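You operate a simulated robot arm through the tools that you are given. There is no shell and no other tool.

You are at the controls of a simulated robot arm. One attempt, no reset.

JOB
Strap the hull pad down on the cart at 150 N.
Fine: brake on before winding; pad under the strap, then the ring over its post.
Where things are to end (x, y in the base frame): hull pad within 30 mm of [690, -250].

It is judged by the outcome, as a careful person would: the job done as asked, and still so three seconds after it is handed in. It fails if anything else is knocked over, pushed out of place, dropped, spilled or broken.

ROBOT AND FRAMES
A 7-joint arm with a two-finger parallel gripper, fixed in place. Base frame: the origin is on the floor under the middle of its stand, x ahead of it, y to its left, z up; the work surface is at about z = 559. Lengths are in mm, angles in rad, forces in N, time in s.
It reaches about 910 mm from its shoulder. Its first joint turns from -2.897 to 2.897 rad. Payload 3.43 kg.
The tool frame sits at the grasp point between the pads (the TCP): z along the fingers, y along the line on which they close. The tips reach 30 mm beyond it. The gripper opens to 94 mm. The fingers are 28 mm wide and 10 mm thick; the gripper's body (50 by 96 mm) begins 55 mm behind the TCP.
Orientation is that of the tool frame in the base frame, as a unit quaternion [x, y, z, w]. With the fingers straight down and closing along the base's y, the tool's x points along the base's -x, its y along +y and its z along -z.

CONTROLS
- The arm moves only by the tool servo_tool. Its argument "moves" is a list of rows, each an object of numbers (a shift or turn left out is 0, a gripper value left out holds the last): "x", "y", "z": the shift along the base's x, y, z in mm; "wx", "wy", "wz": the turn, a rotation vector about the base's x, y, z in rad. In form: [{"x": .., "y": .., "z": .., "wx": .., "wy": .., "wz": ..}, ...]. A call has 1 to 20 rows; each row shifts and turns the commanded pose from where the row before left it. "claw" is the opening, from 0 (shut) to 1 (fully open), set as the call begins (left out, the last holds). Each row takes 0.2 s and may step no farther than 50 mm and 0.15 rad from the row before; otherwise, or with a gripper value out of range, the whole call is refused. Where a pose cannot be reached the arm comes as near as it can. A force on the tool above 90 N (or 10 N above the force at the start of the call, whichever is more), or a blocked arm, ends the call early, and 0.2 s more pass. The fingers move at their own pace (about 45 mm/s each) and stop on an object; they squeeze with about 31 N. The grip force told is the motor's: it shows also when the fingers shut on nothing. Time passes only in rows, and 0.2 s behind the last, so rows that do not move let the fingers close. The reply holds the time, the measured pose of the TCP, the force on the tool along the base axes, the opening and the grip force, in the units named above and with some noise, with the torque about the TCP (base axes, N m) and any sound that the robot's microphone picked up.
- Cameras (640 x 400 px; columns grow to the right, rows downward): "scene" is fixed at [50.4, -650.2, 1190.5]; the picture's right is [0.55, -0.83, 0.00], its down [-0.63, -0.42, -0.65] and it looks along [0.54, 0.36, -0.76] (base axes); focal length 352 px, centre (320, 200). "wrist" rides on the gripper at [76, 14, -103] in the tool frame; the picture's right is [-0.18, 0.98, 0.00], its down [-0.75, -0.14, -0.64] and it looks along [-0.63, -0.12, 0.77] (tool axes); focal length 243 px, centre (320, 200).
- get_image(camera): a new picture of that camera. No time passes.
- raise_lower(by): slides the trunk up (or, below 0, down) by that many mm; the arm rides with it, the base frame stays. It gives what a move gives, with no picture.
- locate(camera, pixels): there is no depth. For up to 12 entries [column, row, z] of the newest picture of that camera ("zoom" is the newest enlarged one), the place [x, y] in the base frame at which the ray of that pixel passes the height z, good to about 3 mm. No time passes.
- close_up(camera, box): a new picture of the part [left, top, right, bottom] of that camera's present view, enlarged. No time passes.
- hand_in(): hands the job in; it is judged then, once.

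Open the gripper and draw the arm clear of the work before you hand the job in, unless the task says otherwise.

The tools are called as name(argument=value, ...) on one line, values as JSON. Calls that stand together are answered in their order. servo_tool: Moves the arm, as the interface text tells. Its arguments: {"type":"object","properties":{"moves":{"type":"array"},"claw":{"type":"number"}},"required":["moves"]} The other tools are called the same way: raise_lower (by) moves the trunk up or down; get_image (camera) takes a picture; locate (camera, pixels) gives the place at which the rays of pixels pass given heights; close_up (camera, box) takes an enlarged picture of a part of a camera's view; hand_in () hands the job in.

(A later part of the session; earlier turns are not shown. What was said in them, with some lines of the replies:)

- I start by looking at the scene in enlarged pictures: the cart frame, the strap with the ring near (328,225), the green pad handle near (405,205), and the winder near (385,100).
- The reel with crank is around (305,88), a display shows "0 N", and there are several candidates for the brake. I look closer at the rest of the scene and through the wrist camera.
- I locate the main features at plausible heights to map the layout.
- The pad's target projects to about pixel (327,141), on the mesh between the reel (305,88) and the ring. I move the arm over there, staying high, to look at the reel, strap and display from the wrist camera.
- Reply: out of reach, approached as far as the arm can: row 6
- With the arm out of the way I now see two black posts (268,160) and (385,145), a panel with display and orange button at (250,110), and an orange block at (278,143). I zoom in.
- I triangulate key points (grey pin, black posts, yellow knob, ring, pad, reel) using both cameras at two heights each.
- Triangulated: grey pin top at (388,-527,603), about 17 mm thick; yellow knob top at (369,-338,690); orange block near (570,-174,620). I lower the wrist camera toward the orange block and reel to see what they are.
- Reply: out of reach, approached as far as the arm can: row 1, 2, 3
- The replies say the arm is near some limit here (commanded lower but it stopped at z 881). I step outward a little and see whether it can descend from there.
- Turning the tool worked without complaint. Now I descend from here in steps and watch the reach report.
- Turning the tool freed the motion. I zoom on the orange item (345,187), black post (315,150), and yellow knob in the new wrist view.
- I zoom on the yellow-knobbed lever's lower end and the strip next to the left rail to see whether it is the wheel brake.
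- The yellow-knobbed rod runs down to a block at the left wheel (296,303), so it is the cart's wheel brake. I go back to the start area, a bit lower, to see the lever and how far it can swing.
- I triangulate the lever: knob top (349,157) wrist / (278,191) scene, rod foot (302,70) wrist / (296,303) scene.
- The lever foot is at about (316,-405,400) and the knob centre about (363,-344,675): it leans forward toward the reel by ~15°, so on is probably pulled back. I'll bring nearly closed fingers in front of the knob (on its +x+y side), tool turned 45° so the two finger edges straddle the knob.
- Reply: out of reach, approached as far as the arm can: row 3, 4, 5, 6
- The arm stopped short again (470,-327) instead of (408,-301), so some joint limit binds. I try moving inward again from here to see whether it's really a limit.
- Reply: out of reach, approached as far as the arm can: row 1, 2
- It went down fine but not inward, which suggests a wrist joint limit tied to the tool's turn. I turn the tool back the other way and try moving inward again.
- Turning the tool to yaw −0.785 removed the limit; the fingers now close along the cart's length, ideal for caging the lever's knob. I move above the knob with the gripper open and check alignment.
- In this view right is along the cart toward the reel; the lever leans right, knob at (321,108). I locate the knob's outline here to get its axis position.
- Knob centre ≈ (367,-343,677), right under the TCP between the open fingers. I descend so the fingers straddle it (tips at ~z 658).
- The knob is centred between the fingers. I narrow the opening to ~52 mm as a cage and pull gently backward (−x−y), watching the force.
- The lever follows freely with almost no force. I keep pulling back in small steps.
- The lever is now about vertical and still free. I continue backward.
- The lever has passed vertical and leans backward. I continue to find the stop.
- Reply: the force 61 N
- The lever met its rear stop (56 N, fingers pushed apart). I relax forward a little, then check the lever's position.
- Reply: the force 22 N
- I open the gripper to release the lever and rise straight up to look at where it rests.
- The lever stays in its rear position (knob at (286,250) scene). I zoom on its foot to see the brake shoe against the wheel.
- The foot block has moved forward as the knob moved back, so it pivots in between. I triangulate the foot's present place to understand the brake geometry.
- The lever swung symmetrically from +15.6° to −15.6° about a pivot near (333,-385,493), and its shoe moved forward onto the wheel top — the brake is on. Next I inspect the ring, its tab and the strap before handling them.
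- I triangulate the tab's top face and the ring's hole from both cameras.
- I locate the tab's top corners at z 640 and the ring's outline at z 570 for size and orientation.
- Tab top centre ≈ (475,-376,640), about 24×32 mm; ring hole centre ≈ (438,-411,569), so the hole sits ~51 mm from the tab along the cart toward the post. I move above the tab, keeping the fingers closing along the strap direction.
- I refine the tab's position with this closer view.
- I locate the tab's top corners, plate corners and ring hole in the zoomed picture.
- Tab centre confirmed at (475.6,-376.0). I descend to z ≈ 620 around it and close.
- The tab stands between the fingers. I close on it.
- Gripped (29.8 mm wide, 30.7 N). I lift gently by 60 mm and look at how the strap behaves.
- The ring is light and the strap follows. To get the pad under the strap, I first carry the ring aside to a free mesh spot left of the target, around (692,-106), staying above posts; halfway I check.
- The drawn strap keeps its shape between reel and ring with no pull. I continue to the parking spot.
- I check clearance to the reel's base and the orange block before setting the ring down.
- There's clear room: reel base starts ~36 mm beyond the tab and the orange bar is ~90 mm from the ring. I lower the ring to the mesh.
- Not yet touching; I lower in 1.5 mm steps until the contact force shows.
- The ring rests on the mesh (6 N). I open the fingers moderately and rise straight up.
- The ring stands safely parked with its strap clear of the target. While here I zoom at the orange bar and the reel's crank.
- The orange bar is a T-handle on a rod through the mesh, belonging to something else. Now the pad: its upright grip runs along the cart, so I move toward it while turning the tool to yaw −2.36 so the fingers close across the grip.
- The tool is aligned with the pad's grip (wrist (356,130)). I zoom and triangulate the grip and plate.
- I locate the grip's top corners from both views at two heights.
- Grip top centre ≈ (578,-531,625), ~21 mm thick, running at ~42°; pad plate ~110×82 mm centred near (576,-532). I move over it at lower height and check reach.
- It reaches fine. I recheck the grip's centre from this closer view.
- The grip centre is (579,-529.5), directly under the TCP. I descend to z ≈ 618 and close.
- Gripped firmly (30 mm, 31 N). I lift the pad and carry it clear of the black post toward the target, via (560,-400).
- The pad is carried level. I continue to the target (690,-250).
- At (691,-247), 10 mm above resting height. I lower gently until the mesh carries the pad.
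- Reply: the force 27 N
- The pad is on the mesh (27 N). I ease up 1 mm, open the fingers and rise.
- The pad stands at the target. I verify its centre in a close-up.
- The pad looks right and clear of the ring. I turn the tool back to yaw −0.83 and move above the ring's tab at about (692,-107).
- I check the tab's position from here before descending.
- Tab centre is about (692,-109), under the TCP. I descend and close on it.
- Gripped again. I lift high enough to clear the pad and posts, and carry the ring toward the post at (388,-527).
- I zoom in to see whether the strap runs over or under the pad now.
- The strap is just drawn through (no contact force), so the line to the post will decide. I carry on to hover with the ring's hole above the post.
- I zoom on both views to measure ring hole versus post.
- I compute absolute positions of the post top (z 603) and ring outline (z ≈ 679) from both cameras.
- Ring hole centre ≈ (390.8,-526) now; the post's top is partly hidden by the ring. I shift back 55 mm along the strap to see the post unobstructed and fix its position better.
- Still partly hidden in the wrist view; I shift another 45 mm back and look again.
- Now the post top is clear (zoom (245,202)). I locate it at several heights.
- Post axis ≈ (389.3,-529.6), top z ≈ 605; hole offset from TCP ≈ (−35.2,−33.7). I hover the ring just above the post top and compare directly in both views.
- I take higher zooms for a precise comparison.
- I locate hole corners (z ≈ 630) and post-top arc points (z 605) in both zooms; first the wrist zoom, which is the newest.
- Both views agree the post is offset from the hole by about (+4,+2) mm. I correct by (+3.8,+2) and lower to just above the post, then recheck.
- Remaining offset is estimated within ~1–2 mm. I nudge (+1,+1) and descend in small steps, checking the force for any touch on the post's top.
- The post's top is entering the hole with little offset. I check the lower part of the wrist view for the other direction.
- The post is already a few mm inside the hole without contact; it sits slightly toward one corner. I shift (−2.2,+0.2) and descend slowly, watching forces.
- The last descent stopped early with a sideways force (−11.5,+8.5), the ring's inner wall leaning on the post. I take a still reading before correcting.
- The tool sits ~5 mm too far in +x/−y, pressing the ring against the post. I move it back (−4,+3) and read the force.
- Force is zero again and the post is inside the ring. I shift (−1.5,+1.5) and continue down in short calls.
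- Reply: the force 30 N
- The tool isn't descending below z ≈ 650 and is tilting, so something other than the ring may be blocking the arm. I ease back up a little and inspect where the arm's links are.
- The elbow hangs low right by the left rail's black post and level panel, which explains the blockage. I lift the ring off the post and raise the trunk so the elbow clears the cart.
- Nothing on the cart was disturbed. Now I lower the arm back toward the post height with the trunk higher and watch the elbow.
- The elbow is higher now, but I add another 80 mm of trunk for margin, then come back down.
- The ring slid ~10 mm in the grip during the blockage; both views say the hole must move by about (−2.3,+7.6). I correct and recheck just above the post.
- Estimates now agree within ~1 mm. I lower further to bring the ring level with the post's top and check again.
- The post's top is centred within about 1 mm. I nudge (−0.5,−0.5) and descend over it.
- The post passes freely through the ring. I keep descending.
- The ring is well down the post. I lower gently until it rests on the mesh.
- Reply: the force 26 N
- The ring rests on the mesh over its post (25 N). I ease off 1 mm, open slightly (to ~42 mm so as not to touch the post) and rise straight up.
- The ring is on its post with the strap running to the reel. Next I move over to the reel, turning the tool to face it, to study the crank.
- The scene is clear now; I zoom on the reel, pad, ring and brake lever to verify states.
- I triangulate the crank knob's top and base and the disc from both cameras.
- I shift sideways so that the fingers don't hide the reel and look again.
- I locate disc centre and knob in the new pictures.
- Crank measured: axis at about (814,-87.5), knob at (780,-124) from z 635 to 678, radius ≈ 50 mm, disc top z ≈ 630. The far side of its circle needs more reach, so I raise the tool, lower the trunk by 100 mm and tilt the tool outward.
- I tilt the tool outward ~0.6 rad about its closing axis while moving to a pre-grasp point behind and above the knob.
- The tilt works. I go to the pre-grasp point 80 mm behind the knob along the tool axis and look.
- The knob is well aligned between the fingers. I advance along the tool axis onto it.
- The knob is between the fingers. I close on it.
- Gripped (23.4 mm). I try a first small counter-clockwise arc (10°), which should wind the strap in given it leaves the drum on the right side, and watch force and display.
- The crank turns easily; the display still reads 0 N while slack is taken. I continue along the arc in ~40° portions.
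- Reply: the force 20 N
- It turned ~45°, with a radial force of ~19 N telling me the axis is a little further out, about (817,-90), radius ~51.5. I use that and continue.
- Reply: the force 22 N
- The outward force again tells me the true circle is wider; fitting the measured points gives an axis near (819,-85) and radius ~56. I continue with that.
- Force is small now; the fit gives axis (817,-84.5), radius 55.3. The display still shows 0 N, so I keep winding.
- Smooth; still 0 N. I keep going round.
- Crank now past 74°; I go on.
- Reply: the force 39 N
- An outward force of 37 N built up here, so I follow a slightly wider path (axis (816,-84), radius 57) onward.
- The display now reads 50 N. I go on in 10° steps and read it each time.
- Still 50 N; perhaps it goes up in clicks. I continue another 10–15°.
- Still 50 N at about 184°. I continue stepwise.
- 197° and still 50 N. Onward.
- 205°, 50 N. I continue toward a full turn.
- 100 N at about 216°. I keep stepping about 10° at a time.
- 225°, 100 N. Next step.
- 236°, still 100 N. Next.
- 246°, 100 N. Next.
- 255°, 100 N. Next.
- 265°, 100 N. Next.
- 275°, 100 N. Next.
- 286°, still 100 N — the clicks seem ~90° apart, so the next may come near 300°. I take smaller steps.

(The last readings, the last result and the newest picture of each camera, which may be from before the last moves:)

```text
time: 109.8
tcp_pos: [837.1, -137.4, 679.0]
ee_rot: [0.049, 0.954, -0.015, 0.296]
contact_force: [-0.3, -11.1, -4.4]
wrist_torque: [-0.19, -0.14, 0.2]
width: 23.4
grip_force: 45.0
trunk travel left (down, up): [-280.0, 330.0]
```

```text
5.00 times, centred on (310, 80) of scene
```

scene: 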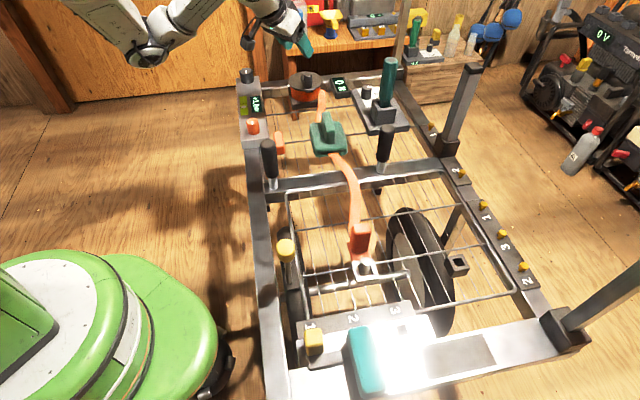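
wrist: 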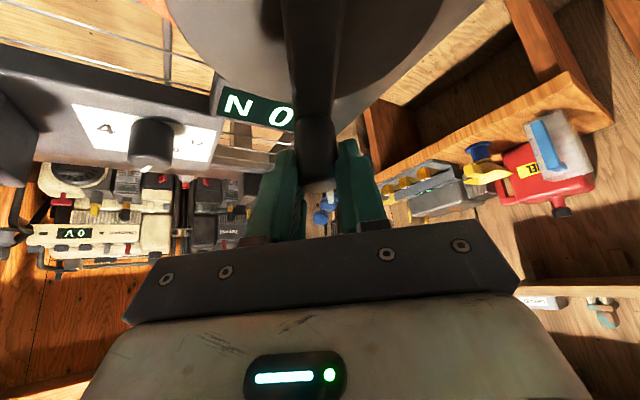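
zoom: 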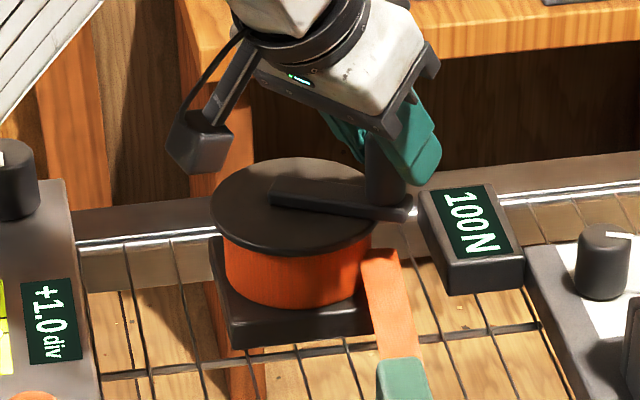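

291°, 100 N. Next small step.

servo_tool(moves=[{"x": 3.2, "y": 1.8}, {"x": 3.1, "y": 1.9}, {}])

close_up(camera="scene", box=[260, 40, 360, 120])

```text
time: 110.6
tcp_pos: [843.7, -134.7, 677.5]
ee_rot: [0.05, 0.954, -0.017, 0.294]
contact_force: [-3.0, -23.2, -2.2]
wrist_torque: [-0.24, 0.41, 0.63]
width: 23.4
grip_force: 45.0
trunk travel left (down, up): [-280.0, 330.0]
```

```text
5.00 times, centred on (310, 80) of scene
```

zoom: 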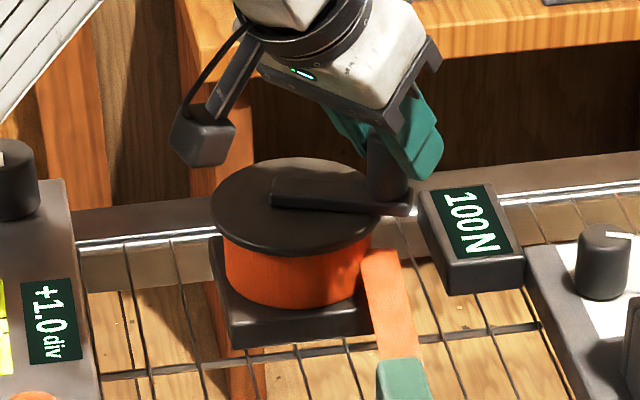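

298°, 100 N with some resistance. Another small step, slightly wider.

servo_tool(moves=[{"x": 3.2, "y": 1.6}, {"x": 3.0, "y": 2.0}, {}])

close_up(camera="scene", box=[260, 40, 360, 120])

```text
time: 111.4
tcp_pos: [850.3, -130.7, 678.0]
ee_rot: [0.051, 0.954, -0.016, 0.295]
contact_force: [16.7, -32.9, -5.5]
wrist_torque: [0.19, -0.13, 0.21]
width: 23.6
grip_force: 44.8
trunk travel left (down, up): [-280.0, 330.0]
```

```text
5.00 times, centred on (310, 80) of scene
```

zoom: 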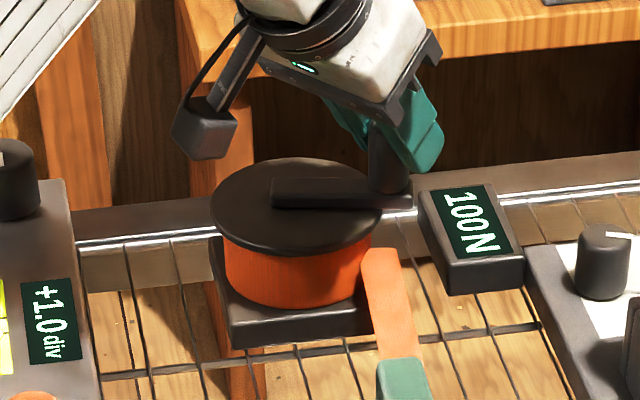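

306°, 100 N, with outward force 36 N. I widen the path a bit and step on.

servo_tool(moves=[{"x": 3.6, "y": 1.6}, {"x": 3.2, "y": 2.4}, {}])

close_up(camera="scene", box=[260, 40, 360, 120])

```text
time: 112.2
tcp_pos: [856.9, -123.6, 677.1]
ee_rot: [0.049, 0.955, -0.015, 0.293]
contact_force: [4.1, -20.4, -3.8]
wrist_torque: [-0.25, 0.09, 0.56]
width: 23.3
grip_force: 45.1
trunk travel left (down, up): [-280.0, 330.0]
```

```text
5.00 times, centred on (310, 80) of scene
```

zoom: 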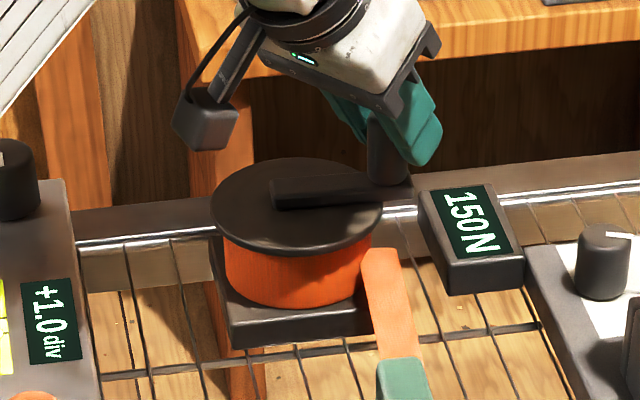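

The display reads 150 N. I go about 4° further to be safely past the click, then check before letting go.

servo_tool(moves=[{"x": 1.6, "y": 1.5}, {"x": 1.4, "y": 1.6}, {}, {}])

close_up(camera="scene", box=[260, 40, 360, 120])

get_image(camera="scene")

```text
time: 113.2
tcp_pos: [858.6, -121.2, 676.1]
ee_rot: [0.048, 0.955, -0.015, 0.294]
contact_force: [11.3, -18.2, -1.8]
wrist_torque: [-0.91, -0.06, 0.33]
width: 23.5
grip_force: 44.7
trunk travel left (down, up): [-280.0, 330.0]
```

```text
5.00 times, centred on (310, 80) of scene
```

zoom: 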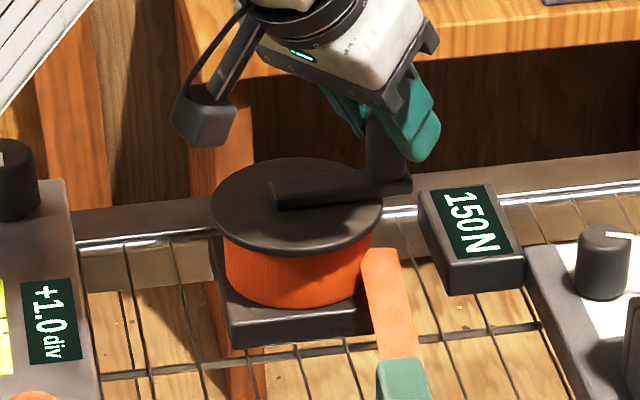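

```text
taken
```

scene: 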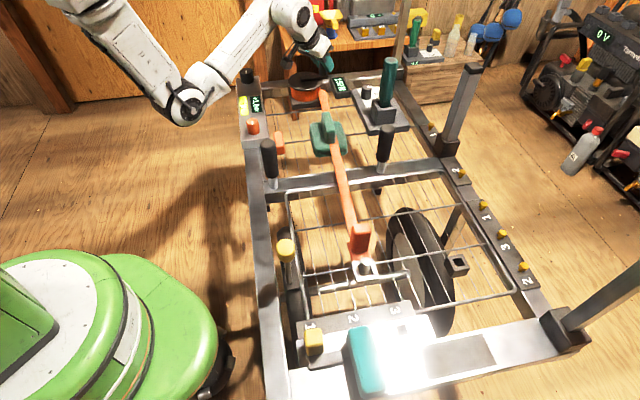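

Still 150 N, and the strap has drawn straight. I zoom on pad and strap before releasing the knob.

close_up(camera="scene", box=[290, 90, 390, 280])

close_up(camera="scene", box=[300, 95, 360, 165])

```text
2.11 times, centred on (340, 185) of scene
```

zoom: 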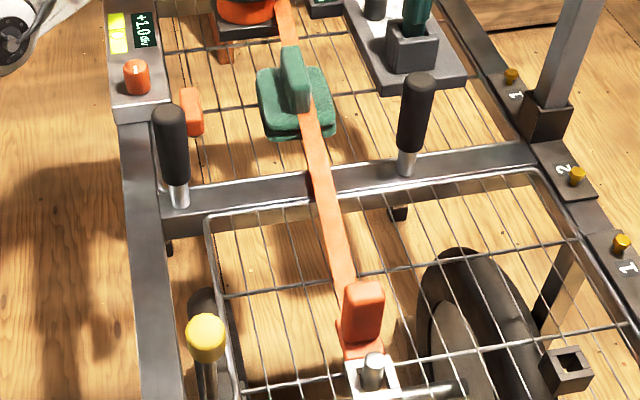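

```text
5.71 times, centred on (330, 130) of scene
```

zoom: 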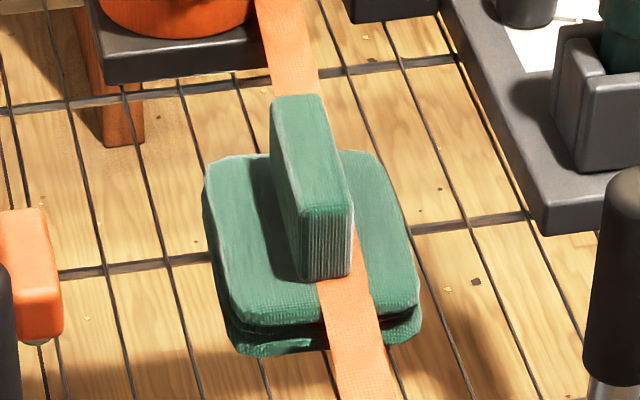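

The tight strap runs over the pad. Now I open the gripper and back off along the tool axis, watching that 150 N holds.

servo_tool(claw=0.55, moves=[{}, {}, {}])

close_up(camera="scene", box=[260, 40, 360, 120])

```text
time: 114.0
tcp_pos: [859.4, -122.4, 677.8]
ee_rot: [0.048, 0.954, -0.015, 0.295]
contact_force: [-0.3, 0.2, 0.4]
wrist_torque: [0.0, 0.02, -0.01]
width: 51.8
grip_force: 0.2
trunk travel left (down, up): [-280.0, 330.0]
```

```text
5.00 times, centred on (310, 80) of scene
```

zoom: 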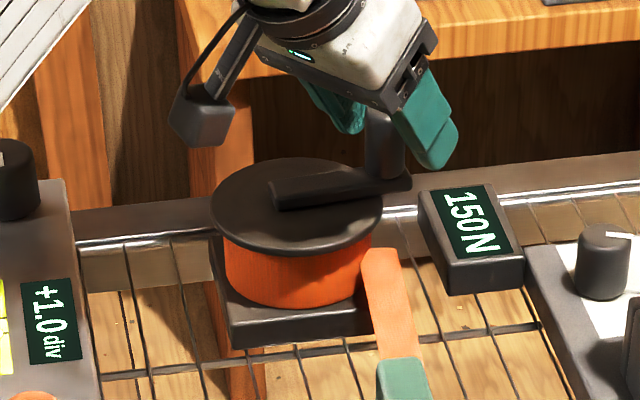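

150 N holds with the knob released. I back out along the tool axis and rise.

servo_tool(moves=[{"x": -10.7, "y": 1.1, "z": 15.7}, {"x": -10.7, "y": 1.1, "z": 15.7}, {"x": -10.7, "y": 1.1, "z": 15.7}, {"x": -10.7, "y": 1.1, "z": 15.7}, {"x": -15, "y": 0, "z": 30}, {"x": -15, "y": 0, "z": 30}, {"x": -20, "y": 0, "z": 25}])

get_image(camera="scene")

get_image(camera="wrist")

```text
time: 115.6
tcp_pos: [767.6, -116.5, 826.3]
ee_rot: [0.048, 0.955, -0.015, 0.294]
contact_force: [-0.3, -0.3, 0.1]
wrist_torque: [0.01, 0.0, -0.03]
width: 51.5
grip_force: 0.1
trunk travel left (down, up): [-280.0, 330.0]
```

```text
taken
```

scene: 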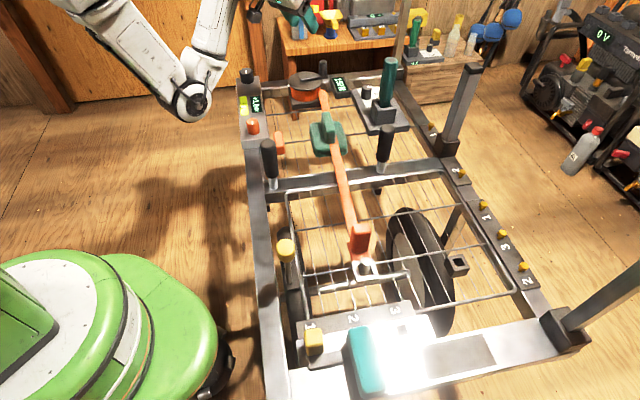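

```text
taken
```

wrist: 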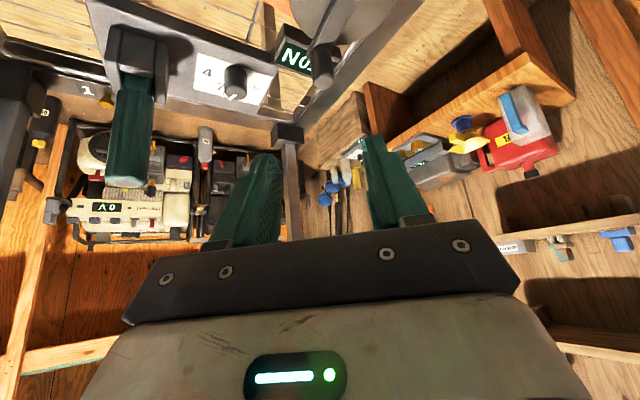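

The tension still shows and everything stands. I zoom for a final check of pad position, tension and brake lever, then raise the trunk to clear the work.

close_up(camera="scene", box=[300, 95, 360, 165])

locate(camera="zoom", pixels=[[205, 165, 583], [372, 152, 583], [420, 300, 583], [240, 322, 583], [272, 100, 625], [318, 96, 625], [350, 205, 625], [300, 212, 625]])

raise_lower(by=120)

close_up(camera="scene", box=[230, 60, 360, 160])

```text
5.71 times, centred on (330, 130) of scene
```

zoom: 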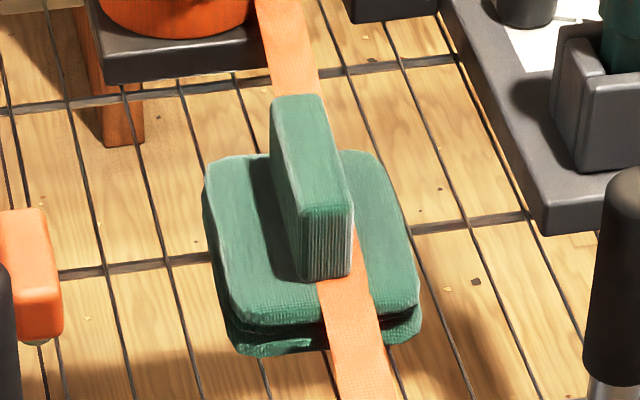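

```text
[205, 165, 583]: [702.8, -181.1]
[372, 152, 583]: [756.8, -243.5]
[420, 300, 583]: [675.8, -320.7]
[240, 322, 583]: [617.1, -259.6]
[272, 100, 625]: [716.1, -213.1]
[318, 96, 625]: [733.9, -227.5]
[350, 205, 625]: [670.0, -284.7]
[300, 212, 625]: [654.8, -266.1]
```

```text
time: 117.1
tcp_pos: [768.6, -116.4, 944.8]
ee_rot: [0.048, 0.954, -0.015, 0.295]
contact_force: [0.7, -0.4, 0.4]
wrist_torque: [0.0, 0.0, -0.01]
width: 51.8
grip_force: 0.2
trunk travel left (down, up): [-400.0, 210.0]
```

```text
4.00 times, centred on (295, 110) of scene
```

zoom: 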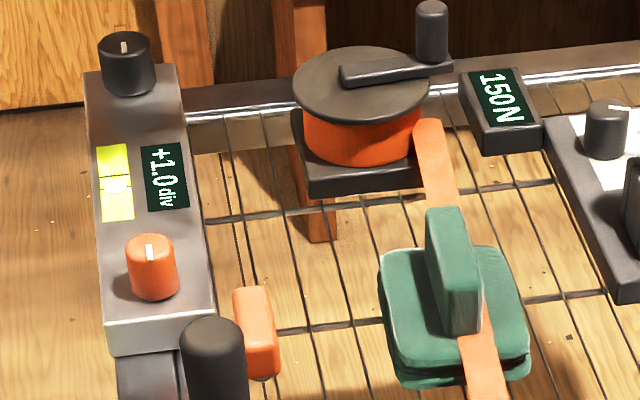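

The pad's centre measures about (690,-250), tension 150 N, level panel unchanged. I draw the arm further back and up, then take a final look.

servo_tool(moves=[{"x": -30, "y": 0, "wy": 0.1}, {"x": -30, "y": 0, "wy": 0.1}, {"x": -30, "y": 0, "wy": 0.1}, {"x": -30, "y": 0, "wy": 0.1}, {"x": -30, "y": 0, "wy": 0.1}])

get_image(camera="scene")

close_up(camera="scene", box=[250, 180, 420, 320])

```text
time: 118.3
tcp_pos: [769.1, -116.6, 944.5]
ee_rot: [0.048, 0.954, -0.015, 0.295]
contact_force: [0.6, 0.1, -0.9]
wrist_torque: [-0.02, 0.0, 0.03]
width: 52.0
grip_force: 0.0
out of reach, approached as far as the arm can: row 1, 2, 3, 4, 5
trunk travel left (down, up): [-400.0, 210.0]
```

```text
taken
```

scene: 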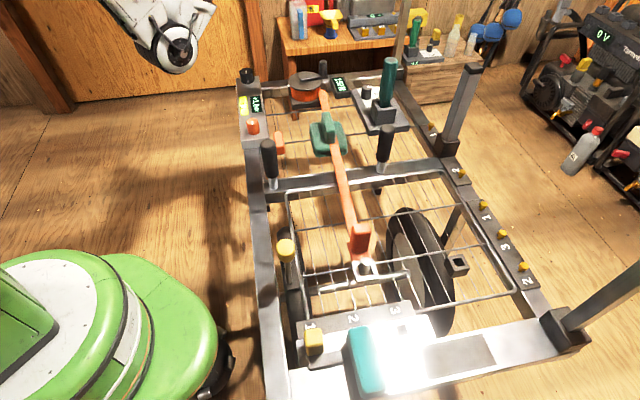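

```text
2.86 times, centred on (335, 250) of scene
```

zoom: 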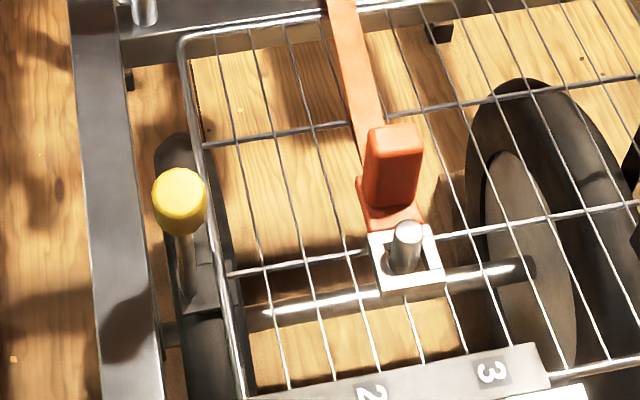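

Everything is in place: brake lever back on its stop, pad at about (690,-250) under the strap, ring over the post, 150 N showing and holding, gripper open with the arm 270 mm above the reel and out of the work. I hand in.

hand_in()

```text
The job is handed in.
```

The hull pad is strapped down on the cart at 150 N and the job is handed in; no result came back from the judging.

- **Brake:** I put it on before winding, by pulling the yellow-knobbed lever at the left wheel back to its stop. Nothing on the cart labels it as on. I judged it from the lever's foot moving closer to the wheel.
- **Pad:** It sits at about (690, -250), measured from the camera view, with the tight strap running over it.
- **Ring:** It is down over its post and resting on the mesh.
- **Tension:** The display climbed in 50 N steps and stayed at 150 N after I let go of the crank.
- **Arm:** The gripper is open and about 270 mm above the reel's knob. I tried to draw it further back, but the arm could not reach.

On the first try at seating the ring, the arm stopped partway down, and I think its elbow was against the left rail. I lifted off, raised the trunk and seated the ring on the second try. I saw nothing moved or damaged in the later pictures.
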